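You operate a simulated robot arm through the tools that you are given. There is no shell and no other tool. Be economical: measure what you need, move in short steps, check, and stop when the job is done.

The job below is to be done with a simulated robot arm. You get a single attempt, and the scene is never put back.

Task
Fold the pale blue shirt on the folding board and lay it on the grey mat.
Fine: Throw flap one over and back, then flap two. The shirt stays folded; both flaps end flat.

The check looks at the end state, three seconds after you hand in, the way a careful person would. Anything else that was tipped, shoved, dropped, spilled or broken makes it a failure. Flat cloth is picked up by pressing the open fingertips on it (5 to 10 N) and closing them slowly along it; thin cloth reads only 2 to 8 mm in the jaws.

Robot
A 7-joint arm with a two-finger parallel gripper, fixed in place. Base frame: the origin is at the foot of the arm, x ahead of it, y to its left, z up; the work surface is at about z = 956. Readings come in mm, degrees, newtons and seconds.
With the tool pointing down near the work surface it reaches from about 320 to 780 mm from the base axis. Its first joint turns from -166.0 to 166.0 degrees. Payload 3.91 kg.
Tool frame: the origin (TCP) lies between the finger pads and is the grasp point; the fingertips stand 30 mm ahead of it; z points along the fingers, y is the line along which they close. The gripper opens to 110 mm. The fingers are 20 mm wide and 10 mm thick; the gripper's body (48 by 112 mm) begins 55 mm behind the TCP.
Orientation is that of the tool frame in the base frame, as [roll, pitch, yaw] about the fixed x, y, z axes, in that order (R = Rz(yaw) Ry(pitch) Rx(roll)). With the fingers straight down and closing along the base's y, the tool's x points along the base's -x, its y along +y and its z along -z.

Tools
- The arm moves only by the tool move_arm. Its argument "rows" is one flat list of numbers, 7 for each row, row after row: the gripper command, from -1 (fully open) to 1 (shut), values between in proportion, then the shift along the tool's x, y, z in mm, then the turn, a rotation vector about the tool's x, y, z in degrees. In form: [claw, x, y, z, ax, ay, az, claw, x, y, z, ax, ay, az, ...]. A call has 1 to 10 rows; each row is the pose to reach, as a shift and turn from the pose commanded when the call began, along the tool's axes at that moment. A row lasts 0.2 s, in which the tool goes at most 50 mm and 8.6 degrees; a call with a longer step from one row to the next is refused whole, and so is a gripper value outside its range. A pose out of reach is approached as far as the arm can. The call stops where the force on the tool passes 90 N (or 10 N more than at its start, if that is more) or the arm is blocked; 0.2 s more then pass. Each finger travels about 153 mm/s and halts on what it meets, pressing with about 36 N; the grip force reading is that of the motor and also rises with nothing between the fingers. The clock runs only during rows and for 0.2 s after the last one: add rows that repeat a pose to give the fingers time. The reply holds the time, the measured pose of the TCP, the force on the tool along the base axes, the opening and the grip force, in the units named above and with some noise, and new pictures: "pictures" is both (left out), scene, wrist or none.
- Cameras (640 x 400 px; columns grow to the right, rows downward): "scene" is fixed at [220.4, 651.4, 1698]; the picture's right is [-0.90, -0.43, 0.00], its down [-0.30, 0.62, -0.72] and it looks along [0.31, -0.65, -0.69] (base axes); focal length 363 px, centre (320, 200). "wrist" rides on the gripper at [77, 7, -114] in the tool frame; the picture's right is [-0.09, 1.00, 0.00], its down [-0.80, -0.07, -0.59] and it looks along [-0.59, -0.05, 0.80] (tool axes); focal length 270 px, centre (320, 200). There is no depth. A picture from a camera that has moved, and an enlarged one, comes with that camera's place and axes in the base frame and with its lens.
- slide_trunk(by): slides the trunk up (or, below 0, down) by that many mm; the arm rides with it, the base frame stays. It gives what a move gives, with no picture.
- enlarge(camera, box): a new picture of the part [left, top, right, bottom] of that camera's present view, enlarged. The clock stands still meanwhile.
- job_done(): hands the job in; it is judged then, once.

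Go step by step. Nothing tells you positions but the pictures and the camera data: compare them with the known pose of the tool, close in by small moves and look again before you grip or let go. The budget is 120 turns and 200 pictures, counting those below and the enlarged ones. Unless the task says otherwise, let go and move clear before handing in, and close with one line.

The tools are called after "Emit:" as name(argument=value, ...) on one line, values as JSON. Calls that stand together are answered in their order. move_arm: Moves the arm, as the interface text tells. Its arguments: {"type":"object","properties":{"rows":{"type":"array","items":{"type":"number"}},"pictures":{"type":"string","enum":["both","scene","wrist","none"]}},"required":["rows"]} The other tools are called the same way: slide_trunk (by) slides the trunk up or down; enlarge (camera, box) takes an enlarged picture of a part of a camera's view; job_done () hands the job in.

At the start:

```text
t: 0.0
position: [371.0, -315.3, 1218.4]
ee_rot: [-179.9, 0.0, 179.9]
wrist_force: [0.4, -0.7, -0.7]
width: 109.9
gripper_force: 0.1
trunk travel left (down, up): [-525.0, 85.0]
```

scene: 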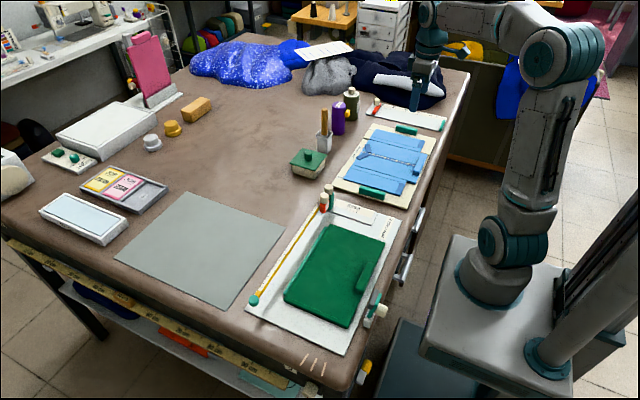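
wrist: 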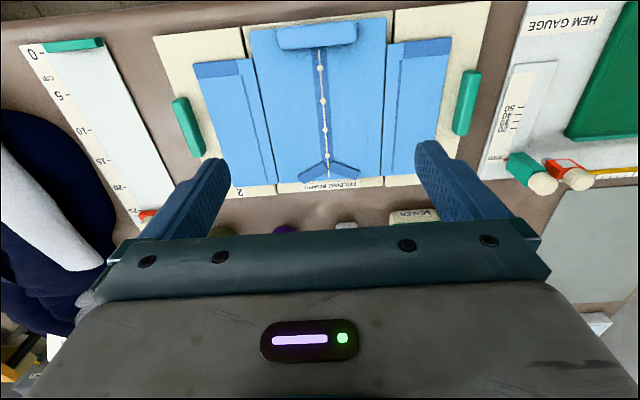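

I see the folding board with the blue shirt near the arm, with green tabs on two flaps at its sides, and the grey mat further on. I'll look closer first.

Emit:
enlarge(camera="scene", box=[310, 90, 460, 220])

Emit:
enlarge(camera="wrist", box=[140, 0, 500, 225])

Emit:
enlarge(camera="scene", box=[100, 160, 420, 360])

```text
3.08 times, centred on (385, 155) of scene
camera zoom: at [220.4, 651.4, 1698.0], right [-0.9, -0.43, 0.0], down [-0.3, 0.62, -0.72], along [0.31, -0.65, -0.69], focal length 1116 px, centre (120, 338)
```

zoom: 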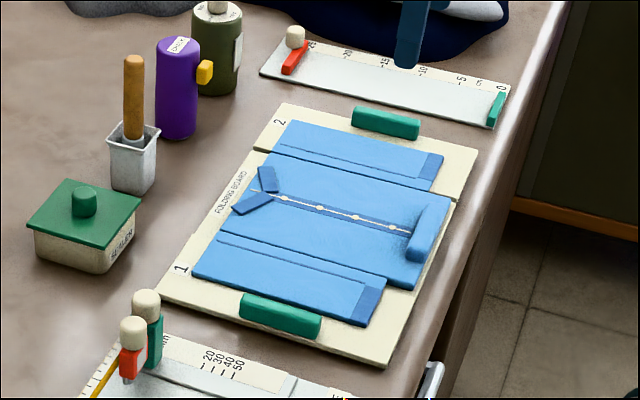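

```text
1.78 times, centred on (320, 112) of wrist
camera zoom: at [293.6, -309.3, 1331.6], right [0.09, 1.0, 0.0], down [0.8, -0.07, 0.59], along [0.59, -0.05, -0.8], focal length 480 px, centre (320, 356)
```

zoom: 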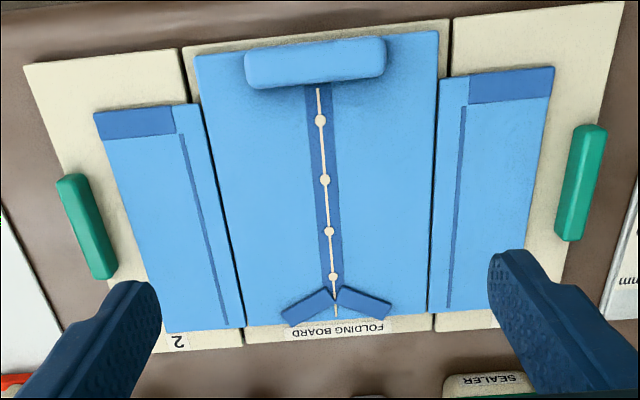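

```text
2.00 times, centred on (260, 260) of scene
camera zoom: at [220.4, 651.4, 1698.0], right [-0.9, -0.43, 0.0], down [-0.3, 0.62, -0.72], along [0.31, -0.65, -0.69], focal length 726 px, centre (440, 80)
```

zoom: 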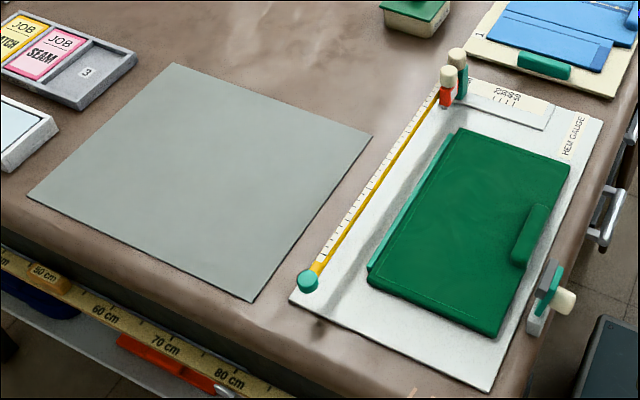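

The board has flap 1 on the +y side (hinge at y≈-228, tab near (419,-123)) and flap 2 on the -y side (hinge at y≈-404, tab near (417,-503)). I'll turn the gripper so it closes along x, across the tab's ends, and look at tab 1 from above.

Emit:
move_arm(rows=[-1, -5, 20, 3, 0, 0, 8.5, -1, -10, 40, 6, 0, 0, 17, -1, -15, 60, 9, 0, 0, 25.5, -1, -20, 80, 12, 0, 0, 34, -1, -25, 100, 15, 0, 0, 42.5, -1, -30, 120, 18, 0, 0, 51, -1, -35, 140, 21, 0, 0, 59.5, -1, -40, 160, 24, 0, 0, 68, -1, -45, 180, 27, 0, 0, 76.5, -1, -48, 200, 30, 0, 0, 85], pictures="both")

```text
t: 2.2
position: [416.1, -116.0, 1187.4]
ee_rot: [-179.9, 0.0, 94.8]
wrist_force: [0.1, -0.5, 0.1]
width: 110.2
gripper_force: 0.2
trunk travel left (down, up): [-525.0, 85.0]
camera wrist: at [418.8, -38.1, 1301.2], right [1.0, 0.0, 0.0], down [0.0, -0.8, 0.6], along [0.0, -0.6, -0.8], focal length 270 px, centre (320, 200)
```

scene: 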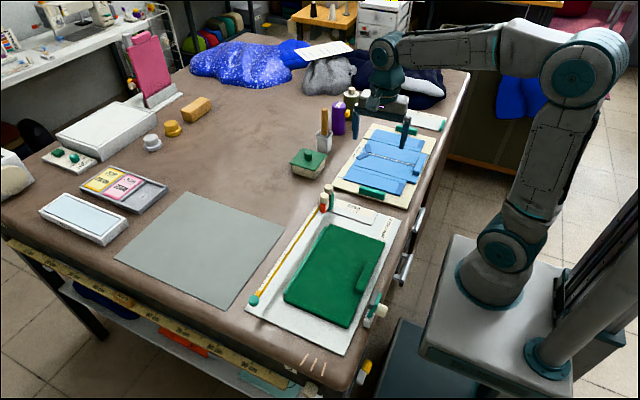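
wrist: 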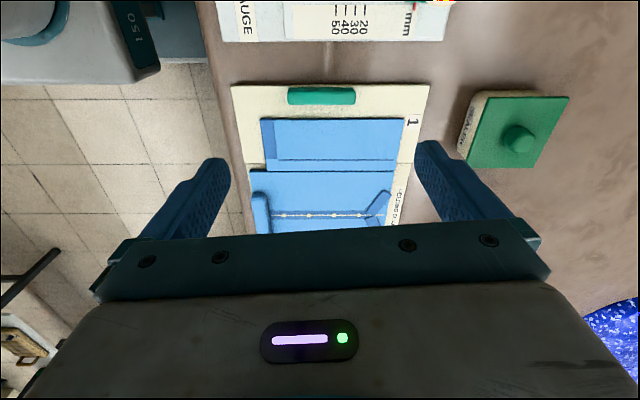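

Emit:
enlarge(camera="wrist", box=[220, 10, 460, 160])

Emit:
enlarge(camera="scene", box=[320, 170, 416, 230])

```text
2.67 times, centred on (340, 85) of wrist
camera zoom: at [418.8, -38.1, 1301.2], right [1.0, 0.0, 0.0], down [0.0, -0.8, 0.6], along [0.0, -0.6, -0.8], focal length 721 px, centre (267, 507)
```

zoom: 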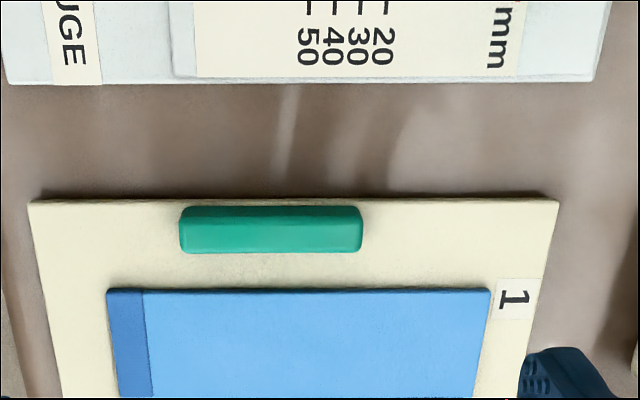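

```text
6.67 times, centred on (368, 200) of scene
camera zoom: at [220.4, 651.4, 1698.0], right [-0.9, -0.43, 0.0], down [-0.3, 0.62, -0.72], along [0.31, -0.65, -0.69], focal length 2419 px, centre (0, 200)
```

zoom: 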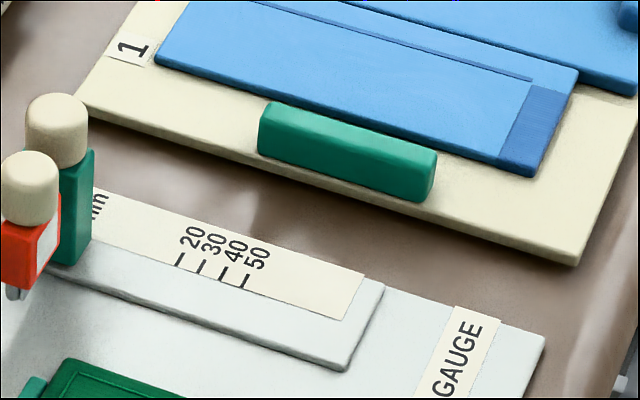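

Tab 1 is a block on top of flap 1, about 79 mm long in x (381–460), y -125…-140, and just inside the edge. I'll square the yaw and come down a bit outside it, then tilt.

Emit:
move_arm(rows=[-1, 15, 2.6, 29, 0, 0, 2.4, -1, 30, 5.2, 58, 0, 0, 4.8, -1, 45.5, 7.9, 87, 0, 0, 4.8, -1, 45.5, 7.9, 87, 0, 0, 4.8], pictures="none")

Emit:
move_arm(rows=[-1, 0, 0, 0, 0, -8, 0, -1, 0, 0, 0, 0, -16, 0, -1, 0, 0, 0, 0, -24, 0, -1, 0, 0, 0, 0, -32, 0, -1, 0, 0, 0, 0, -40, 0, -1, 0, 0, 0, 0, -45, 0, -1, 0, 0, 0, 0, -45, 0], pictures="both")

```text
t: 3.2
position: [422.6, -69.1, 1099.2]
ee_rot: [-179.9, 0.0, 90.1]
wrist_force: [-0.1, 0.4, 0.0]
width: 110.1
gripper_force: 0.0
trunk travel left (down, up): [-525.0, 85.0]
```

```text
t: 4.8
position: [422.6, -69.5, 1100.7]
ee_rot: [179.9, 45.0, 90.1]
wrist_force: [-0.7, 0.4, 0.4]
width: 109.9
gripper_force: 0.0
trunk travel left (down, up): [-525.0, 85.0]
camera wrist: at [429.5, 65.0, 1126.1], right [1.0, -0.06, 0.06], down [-0.07, -0.14, 0.99], along [-0.05, -0.99, -0.15], focal length 270 px, centre (320, 200)
```

scene: 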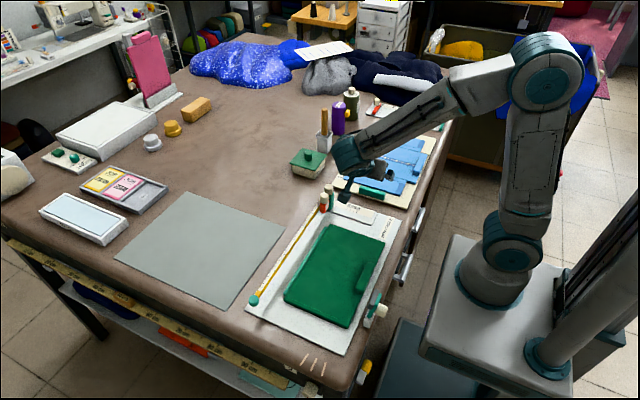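
wrist: 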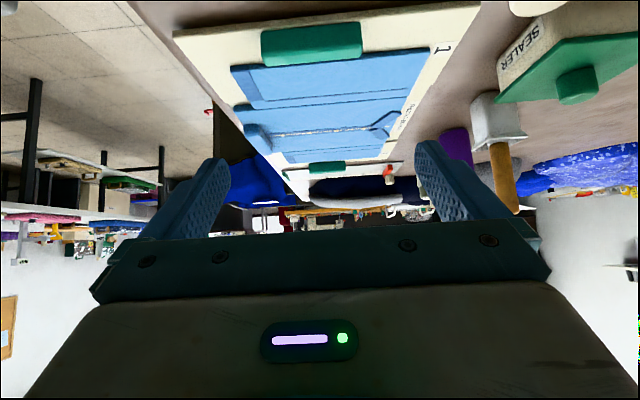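

Emit:
move_arm(rows=[-1, 16, -1, 31, 0, 0, 0, -1, 32, -2, 62, 0, 0, 0, -1, 47.5, -2, 90, 0, 0, 0, -1, 47.5, -2, 90, 0, 0, 0], pictures="both")

Emit:
enlarge(camera="scene", box=[310, 130, 438, 210])

```text
t: 5.8
position: [420.8, -99.9, 1004.4]
ee_rot: [180.0, 45.0, 90.1]
wrist_force: [-0.1, 1.1, -0.7]
width: 110.1
gripper_force: 0.2
trunk travel left (down, up): [-525.0, 85.0]
camera wrist: at [428.0, 34.9, 1028.9], right [1.0, -0.06, 0.06], down [-0.07, -0.15, 0.99], along [-0.05, -0.99, -0.15], focal length 270 px, centre (320, 200)
```

scene: 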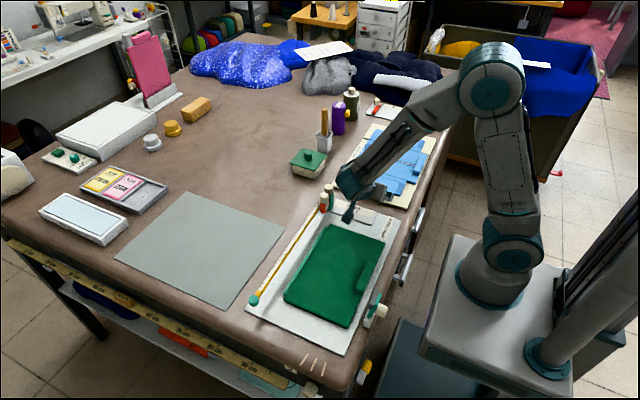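
wrist: 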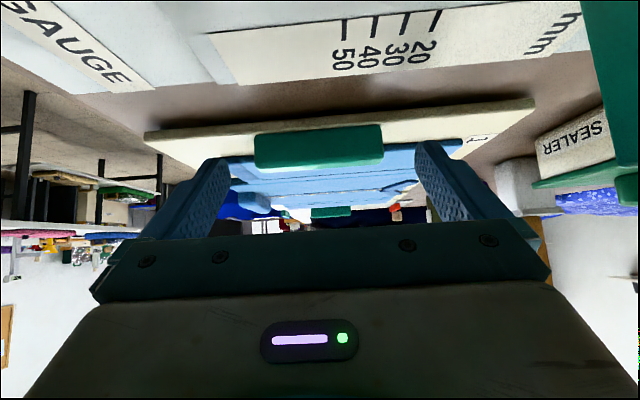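

```text
5.00 times, centred on (374, 170) of scene
camera zoom: at [220.4, 651.4, 1698.0], right [-0.9, -0.43, 0.0], down [-0.3, 0.62, -0.72], along [0.31, -0.65, -0.69], focal length 1814 px, centre (50, 350)
```

zoom: 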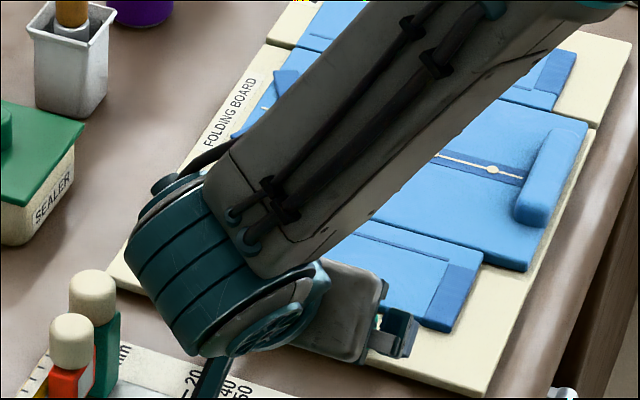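

Emit:
enlarge(camera="wrist", box=[140, 80, 500, 230])

```text
1.78 times, centred on (320, 155) of wrist
camera zoom: at [428.0, 34.9, 1028.9], right [1.0, -0.06, 0.06], down [-0.07, -0.15, 0.99], along [-0.05, -0.99, -0.15], focal length 480 px, centre (320, 280)
```

zoom: 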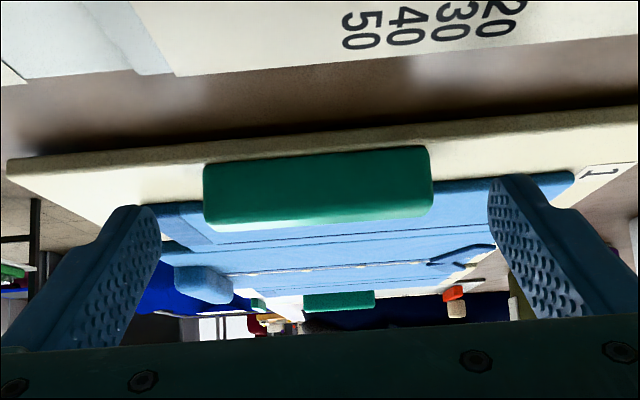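

Emit:
move_arm(rows=[-1, 0, 0, 9, 0, 0, 0, -1, 0, 0, 18.5, 0, 0, 0, -0.3, 0, 0, 18.5, 0, 0, 0, 0.2, 0, 0, 18.5, 0, 0, 0, 0.6, 0, 0, 18.5, 0, 0, 0, 0.6, 0, 0, 18.5, 0, 0, 0], pictures="wrist")

```text
t: 7.2
position: [420.2, -112.5, 990.6]
ee_rot: [-180.0, 45.0, 90.0]
wrist_force: [-1.7, 0.4, 1.7]
width: 79.6
gripper_force: 44.4
trunk travel left (down, up): [-525.0, 85.0]
camera wrist: at [427.1, 21.9, 1016.0], right [1.0, -0.06, 0.06], down [-0.07, -0.15, 0.99], along [-0.05, -0.99, -0.15], focal length 270 px, centre (320, 200)
```

wrist: 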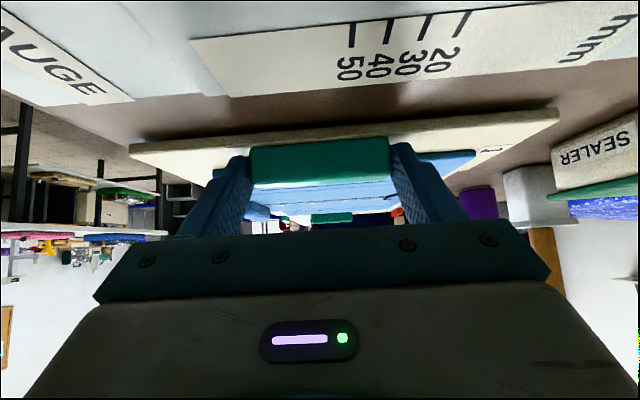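

Tab gripped at 79.6 mm. Now I swing it in an arc about the hinge at (y -228, z 960), 40° first.

Emit:
move_arm(rows=[0.6, -7.4, 0, -4, 0, 4, 0, 0.6, -14.96, 0, -7.35, 0, 8, 0, 0.6, -30.8, 0, -12.55, 0, 16, 0, 0.6, -47.2, 0, -15.5, 0, 24, 0, 0.6, -63.9, 0, -16.1, 0, 32, 0, 0.6, -80.4, 0, -14.4, 0, 40, 0], pictures="both")

```text
t: 8.6
position: [420.5, -158.2, 1055.9]
ee_rot: [-180.0, 4.9, 89.9]
wrist_force: [-3.9, 5.3, -11.2]
width: 79.7
gripper_force: 44.5
trunk travel left (down, up): [-525.0, 85.0]
camera wrist: at [427.7, -72.9, 1164.0], right [1.0, -0.09, 0.01], down [-0.07, -0.75, 0.66], along [-0.05, -0.66, -0.75], focal length 270 px, centre (320, 200)
```

scene: 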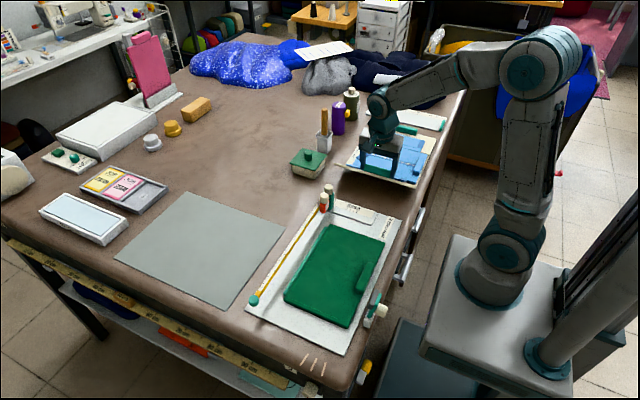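
wrist: 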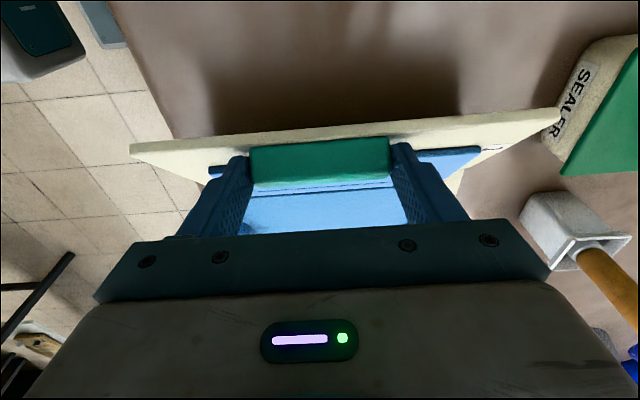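

Flap 1 is up 40° and the arc matches. I continue another 80°.

Emit:
move_arm(rows=[0.6, -14.96, 0, -7.35, 0, 8, 0, 0.6, -30.8, 0, -12.55, 0, 16, 0, 0.6, -47.2, 0, -15.5, 0, 24, 0, 0.6, -63.9, 0, -16.1, 0, 32, 0, 0.6, -80.4, 0, -14.4, 0, 40, 0, 0.6, -96.6, 0, -10.4, 0, 48, 0, 0.6, -112.1, 0, -4.2, 0, 56, 0, 0.6, -126.5, 0, 4.1, 0, 64, 0, 0.6, -139.7, 0, 14.3, 0, 72, 0, 0.6, -151.3, 0, 26.2, 0, 80, 0], pictures="both")

```text
t: 10.8
position: [420.6, -307.4, 1049.4]
ee_rot: [178.9, -75.1, 91.2]
wrist_force: [-12.8, 32.1, 9.7]
width: 79.9
gripper_force: 45.3
trunk travel left (down, up): [-525.0, 85.0]
camera wrist: at [427.4, -399.8, 1152.4], right [1.0, -0.02, -0.08], down [-0.06, -0.78, -0.62], along [-0.05, 0.63, -0.78], focal length 270 px, centre (320, 200)
```

scene: 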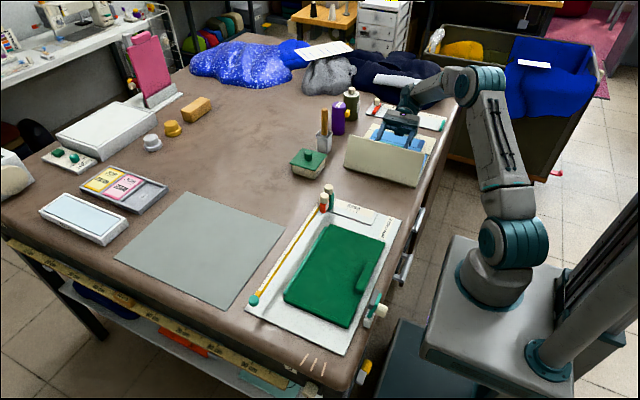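
wrist: 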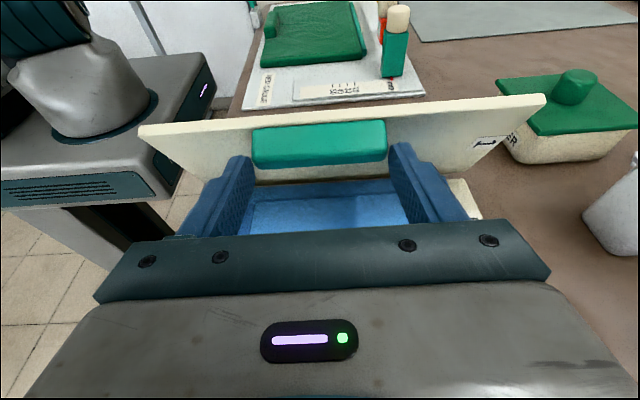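

Emit:
enlarge(camera="scene", box=[320, 70, 464, 200])

Emit:
enlarge(camera="wrist", box=[120, 70, 560, 250])

```text
3.08 times, centred on (392, 135) of scene
camera zoom: at [220.4, 651.4, 1698.0], right [-0.9, -0.43, 0.0], down [-0.3, 0.62, -0.72], along [0.31, -0.65, -0.69], focal length 1116 px, centre (98, 400)
```

zoom: 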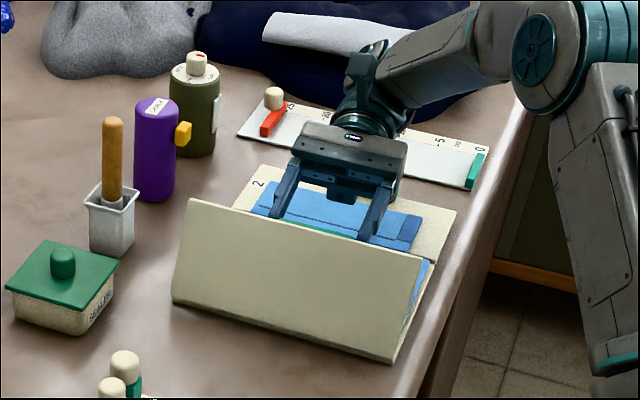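

```text
1.45 times, centred on (340, 160) of wrist
camera zoom: at [427.4, -399.8, 1152.4], right [1.0, -0.02, -0.08], down [-0.06, -0.78, -0.62], along [-0.05, 0.63, -0.78], focal length 393 px, centre (291, 258)
```

zoom: 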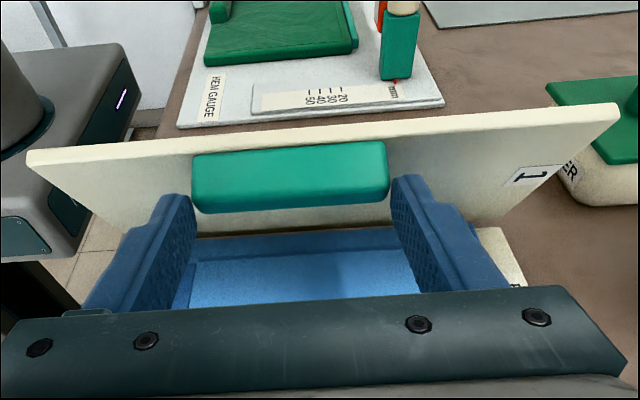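

Flap 1 looks about 105° up, and its half of the shirt has folded onto the middle. I'll hold still to see whether the force relaxes.

Emit:
move_arm(rows=[0.6, 0, 0, 0, 0, 0, 0, 0.6, 0, 0, 0, 0, 0, 0], pictures="wrist")

```text
t: 11.4
position: [421.0, -308.4, 1049.2]
ee_rot: [178.7, -74.9, 91.4]
wrist_force: [-3.3, 25.2, 28.9]
width: 79.6
gripper_force: 45.2
trunk travel left (down, up): [-525.0, 85.0]
camera wrist: at [427.0, -400.0, 1152.5], right [1.0, -0.02, -0.08], down [-0.06, -0.78, -0.62], along [-0.05, 0.62, -0.78], focal length 270 px, centre (320, 200)
```

wrist: 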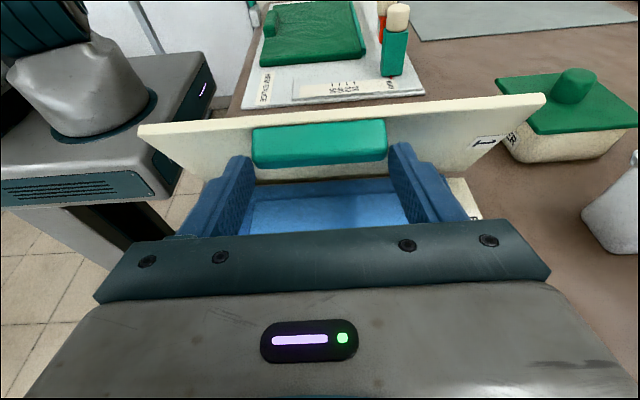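

The force is steady, so the flap is at its stop. I now swing it back along the same arc.

Emit:
move_arm(rows=[0.6, 13.8, 0, 9.35, 0, -8, 0, 0.6, 26.15, 0, 20.5, 0, -16, 0, 0.6, 36.8, 0, 33.3, 0, -24, 0, 0.6, 45.6, 0, 47.5, 0, -32, 0, 0.6, 52.4, 0, 62.7, 0, -40, 0, 0.6, 56.9, 0, 78.8, 0, -48, 0, 0.6, 59.2, 0, 95.3, 0, -56, 0, 0.6, 59.15, 0, 111.95, 0, -64, 0, 0.6, 56.8, 0, 128.4, 0, -72, 0, 0.6, 52.2, 0, 144.5, 0, -80, 0], pictures="both")

Emit:
enlarge(camera="scene", box=[320, 70, 464, 220])

```text
t: 13.6
position: [420.1, -156.7, 1058.0]
ee_rot: [179.9, 5.2, 90.2]
wrist_force: [-1.7, 17.2, 22.9]
width: 79.8
gripper_force: 45.5
trunk travel left (down, up): [-525.0, 85.0]
camera wrist: at [426.8, -69.6, 1164.2], right [1.0, -0.08, 0.01], down [-0.07, -0.74, 0.66], along [-0.05, -0.66, -0.75], focal length 270 px, centre (320, 200)
```

scene: 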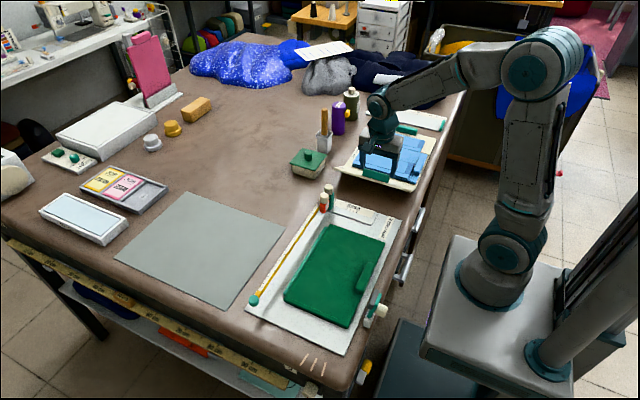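
wrist: 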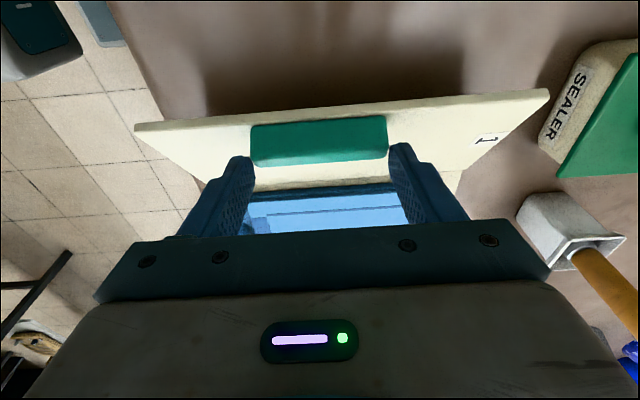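

```text
2.67 times, centred on (392, 145) of scene
camera zoom: at [220.4, 651.4, 1698.0], right [-0.9, -0.43, 0.0], down [-0.3, 0.62, -0.72], along [0.31, -0.65, -0.69], focal length 968 px, centre (128, 347)
```

zoom: 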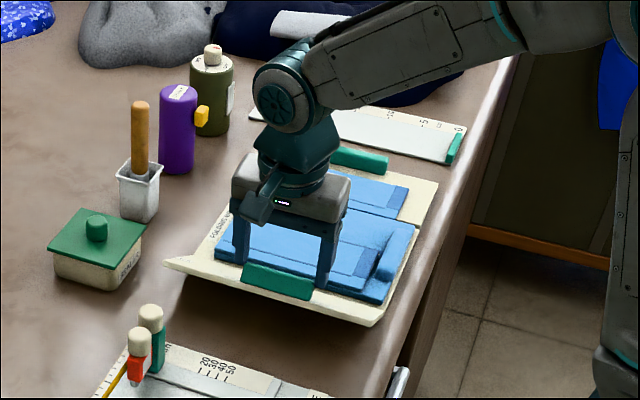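

The left side is now folded onto the middle and flap 1 is bare. I lower it the rest of the way, then release.

Emit:
move_arm(rows=[0.6, 7, 0, 4.5, 0, -4, 0, 0.6, 13.8, 0, 9.35, 0, -8, 0, 0.6, 20.2, 0, 14.7, 0, -12, 0, 0.6, 26.15, 0, 20.5, 0, -16, 0, 0.6, 31.7, 0, 26.7, 0, -20, 0, 0.6, 36.8, 0, 33.3, 0, -24, 0], pictures="wrist")

```text
t: 15.0
position: [420.3, -124.2, 1021.1]
ee_rot: [180.0, 29.2, 90.0]
wrist_force: [-4.6, 21.5, 11.7]
width: 79.5
gripper_force: 45.7
trunk travel left (down, up): [-525.0, 85.0]
camera wrist: at [427.0, -0.6, 1083.2], right [1.0, -0.07, 0.04], down [-0.07, -0.41, 0.91], along [-0.05, -0.91, -0.41], focal length 270 px, centre (320, 200)
```

wrist: 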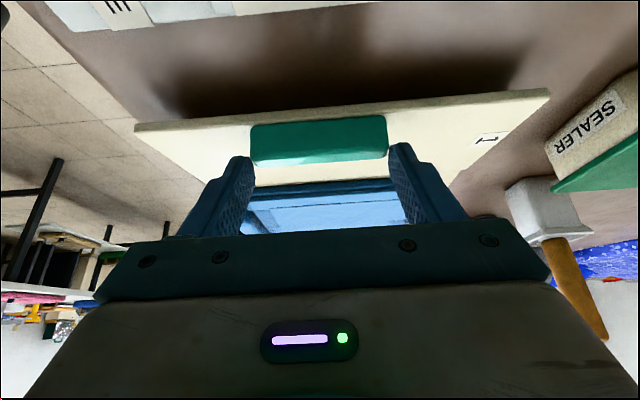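

Emit:
move_arm(rows=[0.6, 7, 0, 4.5, 0, -4, 0, 0.6, 13.8, 0, 9.35, 0, -8, 0, 0.6, 20.2, 0, 14.7, 0, -12, 0, 0.6, 24.7, 0, 19, 0, -15, 0, 0.6, 24.7, 0, 19, 0, -15, 0], pictures="wrist")

Emit:
enlarge(camera="scene", box=[320, 70, 464, 220])

```text
t: 16.2
position: [418.9, -114.3, 995.4]
ee_rot: [179.5, 44.3, 89.7]
wrist_force: [2.5, -5.8, 40.0]
width: 79.6
gripper_force: 45.6
trunk travel left (down, up): [-525.0, 85.0]
camera wrist: at [427.1, 20.4, 1022.0], right [1.0, -0.06, 0.07], down [-0.08, -0.16, 0.98], along [-0.05, -0.99, -0.16], focal length 270 px, centre (320, 200)
```

wrist: 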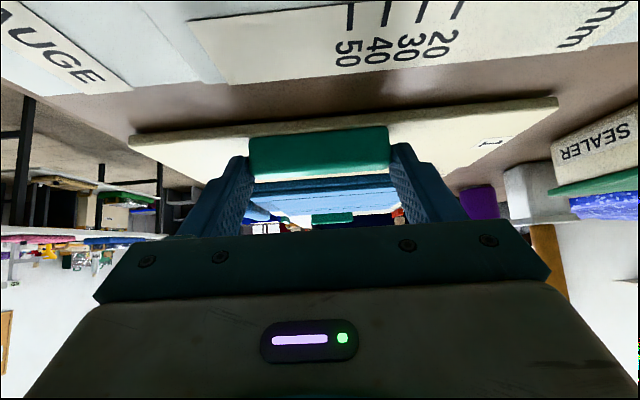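

```text
2.67 times, centred on (392, 145) of scene
camera zoom: at [220.4, 651.4, 1698.0], right [-0.9, -0.43, 0.0], down [-0.3, 0.62, -0.72], along [0.31, -0.65, -0.69], focal length 968 px, centre (128, 347)
```

zoom: 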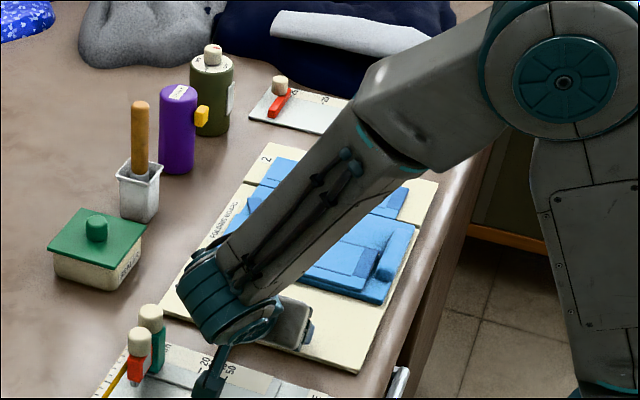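

Flap 1 is down on the table (40 N upward reaction). I'll open the fingers and back straight out along the tool axis.

Emit:
move_arm(rows=[0.2, 0, 0, 0, 0, 0, 0, -0.4, 0, 0, 0, 0, 0, 0, -1, 0, 0, 0, 0, 0, 0, -1, 0, 0, 0, 0, 0, 0, -1, 0, 0, -20, 0, 0, 0, -1, 0, 0, -55, 0, 0, 0, -1, 0, 0, -100, 0, 0, 0], pictures="both")

Emit:
enlarge(camera="scene", box=[320, 70, 464, 220])

```text
t: 17.8
position: [418.6, -44.4, 1064.7]
ee_rot: [179.9, 44.0, 90.1]
wrist_force: [-0.1, 0.6, 0.5]
width: 110.2
gripper_force: 0.0
trunk travel left (down, up): [-525.0, 85.0]
camera wrist: at [426.0, 90.8, 1092.2], right [1.0, -0.06, 0.06], down [-0.07, -0.16, 0.98], along [-0.05, -0.98, -0.17], focal length 270 px, centre (320, 200)
```

scene: 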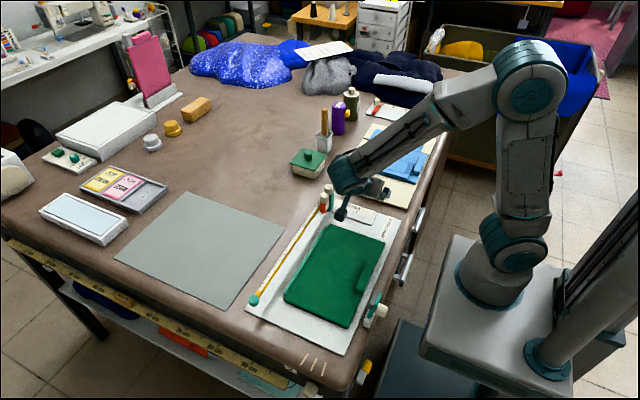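
wrist: 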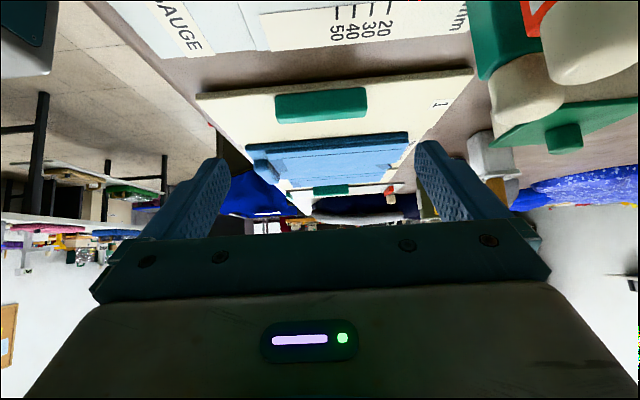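

```text
2.67 times, centred on (392, 145) of scene
camera zoom: at [220.4, 651.4, 1698.0], right [-0.9, -0.43, 0.0], down [-0.3, 0.62, -0.72], along [0.31, -0.65, -0.69], focal length 968 px, centre (128, 347)
```

zoom: 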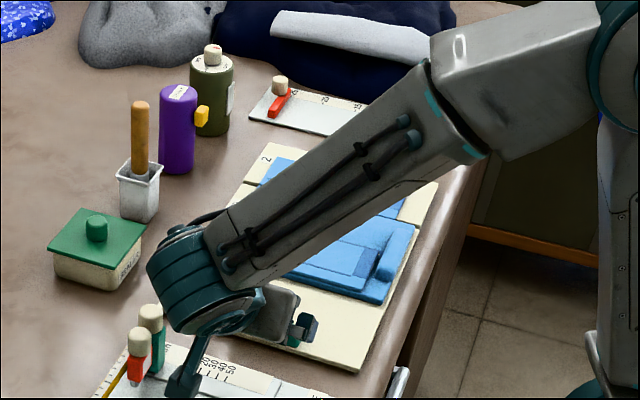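

Flap 1 is flat again with its half folded over. Next I raise up, level the tool and go across to flap 2's outer side, tilted the other way.

Emit:
move_arm(rows=[-1, -22, 0, 1, 0, 7.3, 0, -1, -45, 0, 2, 0, 14.7, 0, -1, -67, 0, 3, 0, 22, 0, -1, -90, 0, 4, 0, 29.3, 0, -1, -112, 0, 4, 0, 36.7, 0, -1, -134.5, 0, 4.8, 0, 44, 0], pictures="none")

Emit:
move_arm(rows=[-1, -45, 0, 0, 0, 5, 0, -1, -90, 0, 0, 0, 10, 0, -1, -135, 0, 0, 0, 15, 0, -1, -180, 0, 0, 0, 20, 0, -1, -225, 0, 0, 0, 25, 0, -1, -270, 0, 0, 0, 30, 0, -1, -315, 0, 0, 0, 35, 0, -1, -360, 0, 0, 0, 40, 0, -1, -400, 0, 0, 0, 45, 0, -1, -400, 0, 0, 0, 45, 0], pictures="both")

```text
t: 19.2
position: [421.5, -145.0, 1154.9]
ee_rot: [179.9, -0.1, 90.2]
wrist_force: [0.0, -1.6, 0.5]
width: 109.8
gripper_force: 0.1
trunk travel left (down, up): [-525.0, 85.0]
```

```text
t: 21.4
position: [346.7, -452.1, 1134.7]
ee_rot: [179.3, -41.8, 90.1]
wrist_force: [-0.4, 1.0, 0.1]
width: 110.2
gripper_force: 0.2
out of reach, approached as far as the arm can: row 7, 8, 9, 10
trunk travel left (down, up): [-525.0, 85.0]
camera wrist: at [352.1, -470.1, 1270.7], right [1.0, -0.07, -0.05], down [-0.08, -0.99, -0.09], along [-0.04, 0.09, -0.99], focal length 270 px, centre (320, 200)
```

scene: 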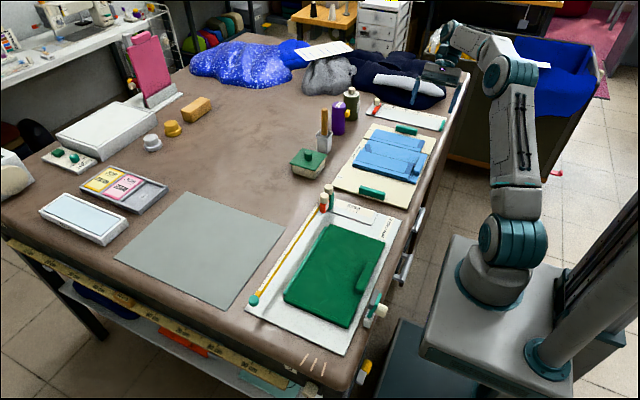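
wrist: 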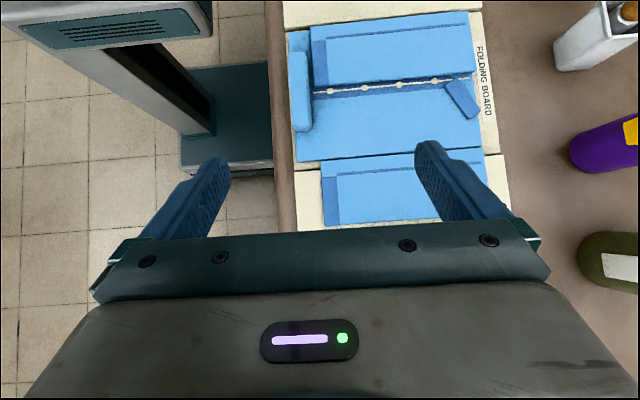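

That tilted pose was out of reach this high up. Raising the trunk should extend the reach, so I'll do that and then re-approach.

Emit:
slide_trunk(by=80)

Emit:
move_arm(rows=[-1, 0, 0, 0, 0, 0, 0], pictures="none")

```text
t: 22.6
position: [348.2, -451.8, 1213.6]
ee_rot: [179.3, -41.8, 90.0]
wrist_force: [0.0, -0.6, 0.5]
width: 109.8
gripper_force: 0.0
trunk travel left (down, up): [-605.0, 5.0]
```

```text
t: 23.0
position: [347.7, -450.7, 1213.4]
ee_rot: [179.4, -41.8, 89.9]
wrist_force: [0.4, -0.2, -0.1]
width: 110.0
gripper_force: 0.1
trunk travel left (down, up): [-605.0, 5.0]
```

Emit:
move_arm(rows=[-1, -39, 14, 12, 0, 0, 0, -1, -78, 29, 24, 0, 0, 0, -1, -118, 43, 36, 0, 0, 0, -1, -157, 58, 48, 0, 0, 0, -1, -197, 72, 59.7, 0, 0, 0, -1, -197, 72, 59.7, 0, 0, 0], pictures="both")

```text
t: 24.4
position: [399.0, -500.8, 1076.6]
ee_rot: [179.4, -41.8, 90.0]
wrist_force: [0.0, -0.8, 0.1]
width: 110.0
gripper_force: 0.1
out of reach, approached as far as the arm can: row 2, 3, 4, 5, 6
trunk travel left (down, up): [-605.0, 5.0]
camera wrist: at [404.5, -520.1, 1212.0], right [1.0, -0.07, -0.05], down [-0.08, -0.99, -0.09], along [-0.04, 0.1, -0.99], focal length 270 px, centre (320, 200)
```

scene: 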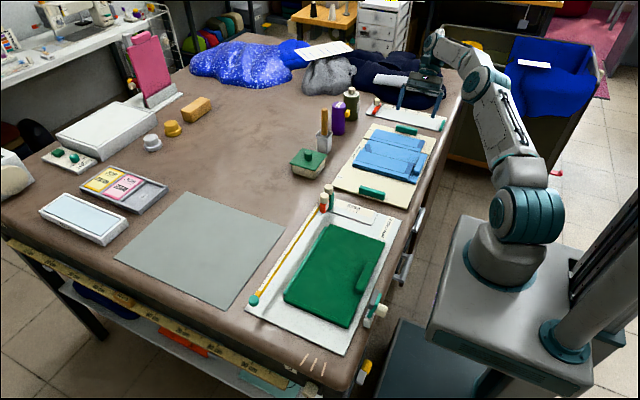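
wrist: 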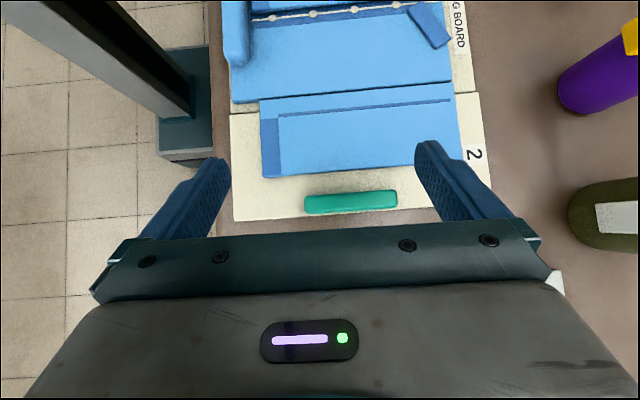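

Tab 2 is centred at about (421,-500). I'll cut the tilt to 20° for reach and hover above it.

Emit:
move_arm(rows=[-1, 0, 0, 0, 0, -7, 0, -1, 0, 6, 0, 0, -14, 0, -1, -15, 14, 8, 0, -21.8, 0, -1, -35, 22, 20, 0, -21.8, 0, -1, -50.3, 22, 31.5, 0, -21.8, 0, -1, -50.3, 22, 31.5, 0, -21.8, 0], pictures="both")

```text
t: 25.8
position: [421.4, -516.7, 1020.2]
ee_rot: [179.5, -19.9, 89.8]
wrist_force: [0.1, -0.1, -0.6]
width: 110.0
gripper_force: 0.1
trunk travel left (down, up): [-605.0, 5.0]
camera wrist: at [427.5, -484.1, 1152.9], right [1.0, -0.09, -0.02], down [-0.08, -0.96, 0.28], along [-0.05, -0.28, -0.96], focal length 270 px, centre (320, 200)
```

scene: 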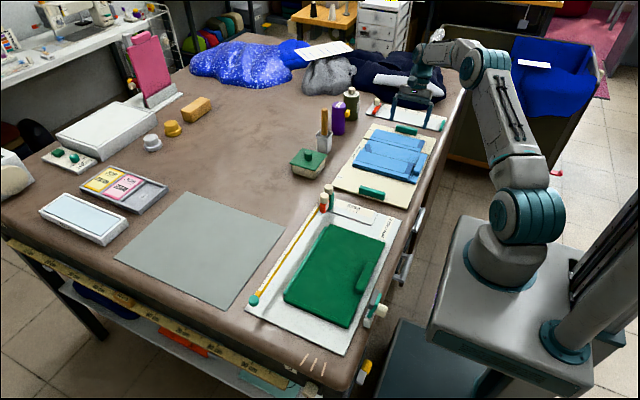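
wrist: 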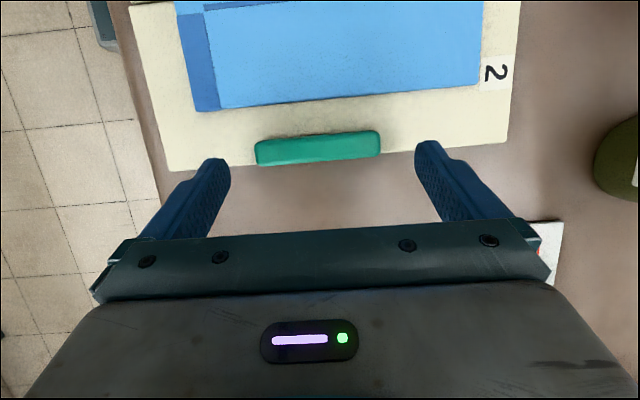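

Emit:
move_arm(rows=[-1, -1, -0.5, 12, 0, 0, 0, -1, -1.9, -0.5, 23.8, 0, 0, 0, -0.3, -1.9, -0.5, 23.8, 0, 0, 0, 0.2, -1.9, -0.5, 23.8, 0, 0, 0, 0.6, -1.9, -0.5, 23.8, 0, 0, 0, 0.6, -1.9, -0.5, 23.8, 0, 0, 0], pictures="wrist")

```text
t: 27.2
position: [420.6, -510.5, 995.6]
ee_rot: [179.5, -20.0, 89.7]
wrist_force: [-10.7, 2.5, -3.7]
width: 79.7
gripper_force: 44.7
trunk travel left (down, up): [-605.0, 5.0]
camera wrist: at [426.2, -477.6, 1129.9], right [1.0, -0.09, -0.02], down [-0.08, -0.96, 0.28], along [-0.05, -0.28, -0.96], focal length 270 px, centre (320, 200)
```

wrist: 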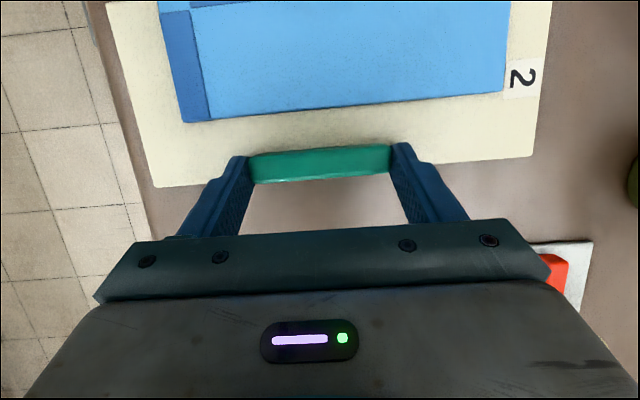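

Tab 2 is gripped at 79.7 mm. I swing it up about the hinge at y -404, turning the tool a little less than the flap.

Emit:
move_arm(rows=[0.6, 6, 0, -7.5, 0, -4, 0, 0.6, 12.7, 0, -14.3, 0, -8, 0, 0.6, 27.6, 0, -26.2, 0, -16, 0, 0.6, 44.6, 0, -35.6, 0, -24, 0, 0.6, 62.8, 0, -42, 0, -32, 0], pictures="scene")

```text
t: 28.4
position: [420.3, -464.9, 1060.2]
ee_rot: [179.3, 12.0, 89.4]
wrist_force: [-10.2, -2.1, -3.3]
width: 79.2
gripper_force: 45.5
trunk travel left (down, up): [-605.0, 5.0]
```

scene: 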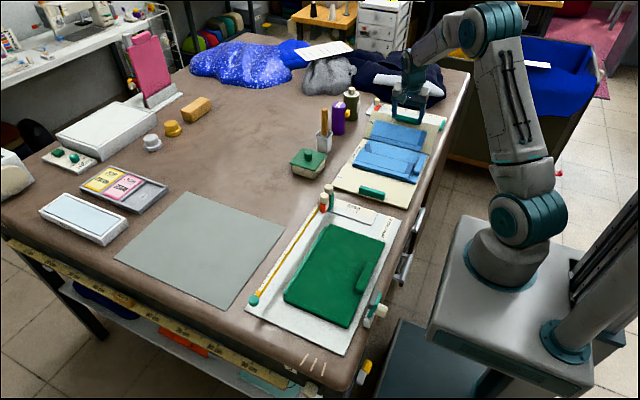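

Half way up. Continue to the stop.

Emit:
move_arm(rows=[0.6, 14.5, 0, -13, 0, -8, 0, 0.6, 31.3, 0, -23.2, 0, -16, 0, 0.6, 49.5, 0, -30.6, 0, -24, 0, 0.6, 68.8, 0, -34.8, 0, -32, 0, 0.6, 88.6, 0, -35.7, 0, -40, 0, 0.6, 108.3, 0, -33.3, 0, -48, 0, 0.6, 123.6, 0, -29.1, 0, -54, 0, 0.6, 123.6, 0, -29.1, 0, -54, 0], pictures="both")

Emit:
enlarge(camera="scene", box=[320, 70, 464, 220])

```text
t: 30.2
position: [419.3, -338.0, 1060.3]
ee_rot: [178.9, 66.0, 88.5]
wrist_force: [-4.5, -4.8, -0.4]
width: 79.5
gripper_force: 44.9
trunk travel left (down, up): [-605.0, 5.0]
camera wrist: at [428.8, -202.5, 1035.8], right [1.0, -0.05, 0.09], down [-0.08, 0.22, 0.97], along [-0.06, -0.97, 0.21], focal length 270 px, centre (320, 200)
```

scene: 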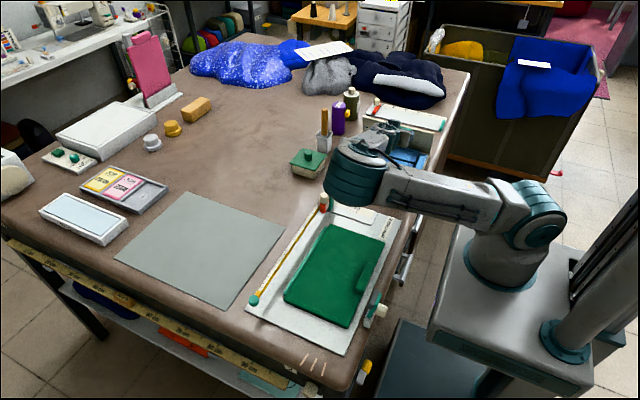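
wrist: 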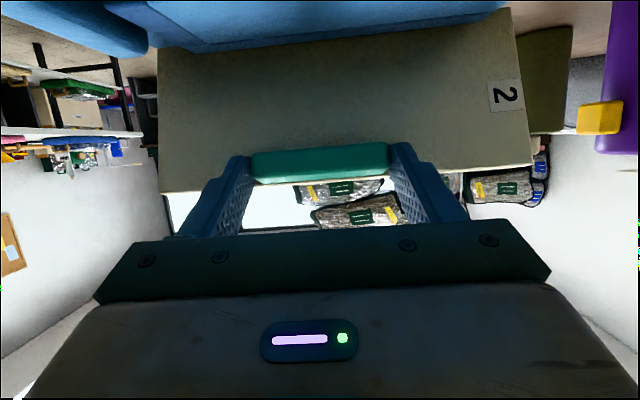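

```text
2.67 times, centred on (392, 145) of scene
camera zoom: at [220.4, 651.4, 1698.0], right [-0.9, -0.43, 0.0], down [-0.3, 0.62, -0.72], along [0.31, -0.65, -0.69], focal length 968 px, centre (128, 347)
```

zoom: 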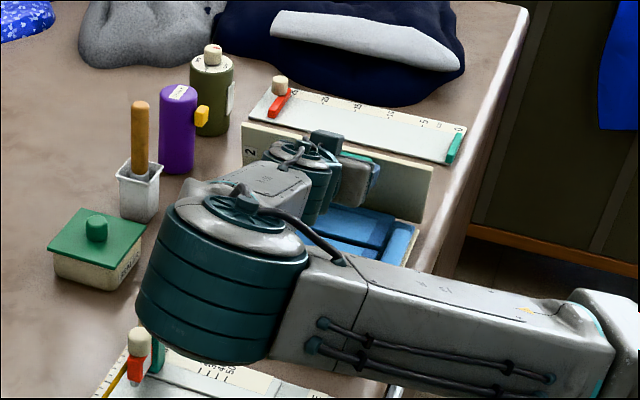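

Flap 2's side has folded over and the flap is bare. Now I swing it back the same way.

Emit:
move_arm(rows=[0.6, -12.4, 0, 9.9, 0, 6, 0, 0.6, -26, 0, 24.5, 0, 14, 0, 0.6, -36.9, 0, 41.1, 0, 22, 0, 0.6, -44.8, 0, 59.1, 0, 30, 0, 0.6, -49.6, 0, 78.2, 0, 38, 0, 0.6, -51.2, 0, 97.8, 0, 46, 0, 0.6, -49.2, 0, 117.2, 0, 54, 0, 0.6, -44.2, 0, 135.9, 0, 62, 0, 0.6, -36, 0, 153.4, 0, 70, 0, 0.6, -25.2, 0, 169.2, 0, 78, 0], pictures="both")

```text
t: 32.4
position: [419.6, -504.8, 1014.5]
ee_rot: [179.4, -12.0, 89.6]
wrist_force: [-1.8, -5.2, 4.9]
width: 79.8
gripper_force: 45.5
trunk travel left (down, up): [-605.0, 5.0]
camera wrist: at [426.1, -453.4, 1141.6], right [1.0, -0.09, -0.01], down [-0.08, -0.91, 0.41], along [-0.05, -0.41, -0.91], focal length 270 px, centre (320, 200)
```

scene: 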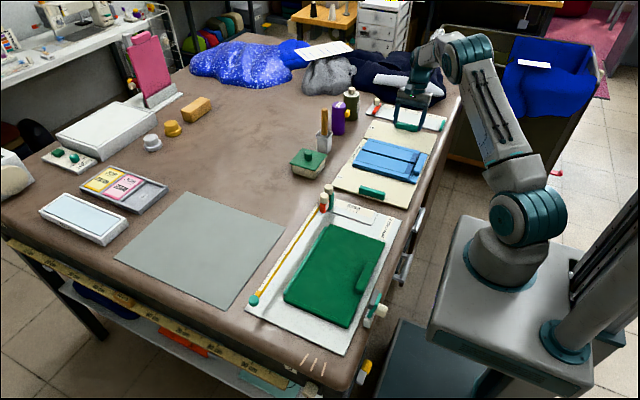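
wrist: 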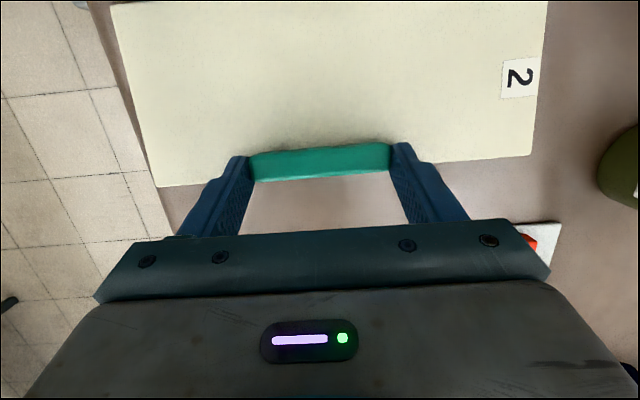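

Emit:
move_arm(rows=[0.6, -5.2, 0, 8, 0, 4, 0, 0.6, -10.5, 0, 16, 0, 8, 0, 0.6, -10.5, 0, 16, 0, 8, 0, 0.1, -10.5, 0, 16, 0, 8, 0, -0.5, -10.5, 0, 16, 0, 8, 0, -1, -10.5, 0, 16, 0, 8, 0, -1, -10.5, 0, 16, 0, 8, 0, -1, -17, 0, -30, 0, 8, 0, -1, -24, 0, -75, 0, 8, 0], pictures="both")

Emit:
enlarge(camera="scene", box=[320, 70, 464, 220])

```text
t: 34.4
position: [418.8, -542.3, 1083.1]
ee_rot: [179.7, -20.0, 89.7]
wrist_force: [-0.4, -0.7, 0.5]
width: 110.2
gripper_force: 0.1
trunk travel left (down, up): [-605.0, 5.0]
camera wrist: at [425.7, -509.0, 1216.6], right [1.0, -0.09, -0.02], down [-0.08, -0.96, 0.28], along [-0.05, -0.28, -0.96], focal length 270 px, centre (320, 200)
```

scene: 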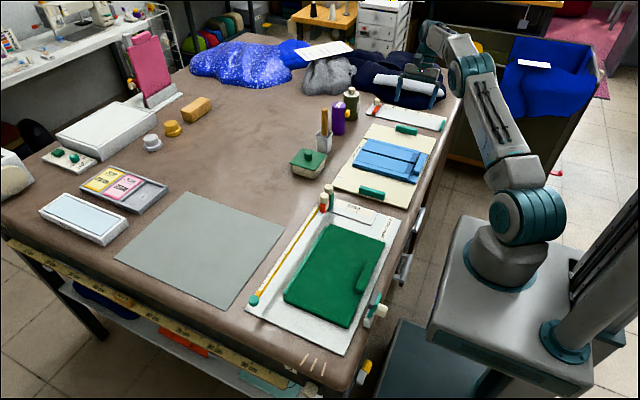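
wrist: 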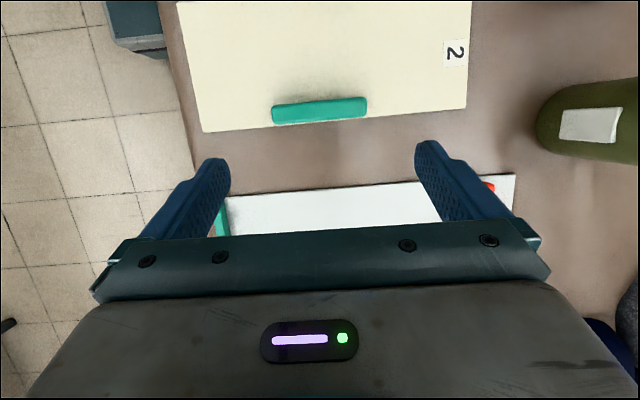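

```text
2.67 times, centred on (392, 145) of scene
camera zoom: at [220.4, 651.4, 1698.0], right [-0.9, -0.43, 0.0], down [-0.3, 0.62, -0.72], along [0.31, -0.65, -0.69], focal length 968 px, centre (128, 347)
```

zoom: 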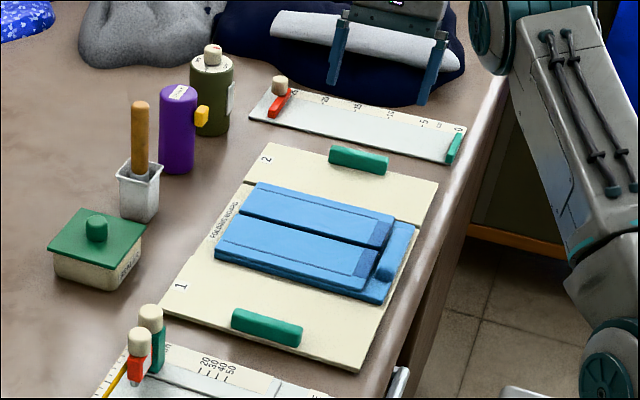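

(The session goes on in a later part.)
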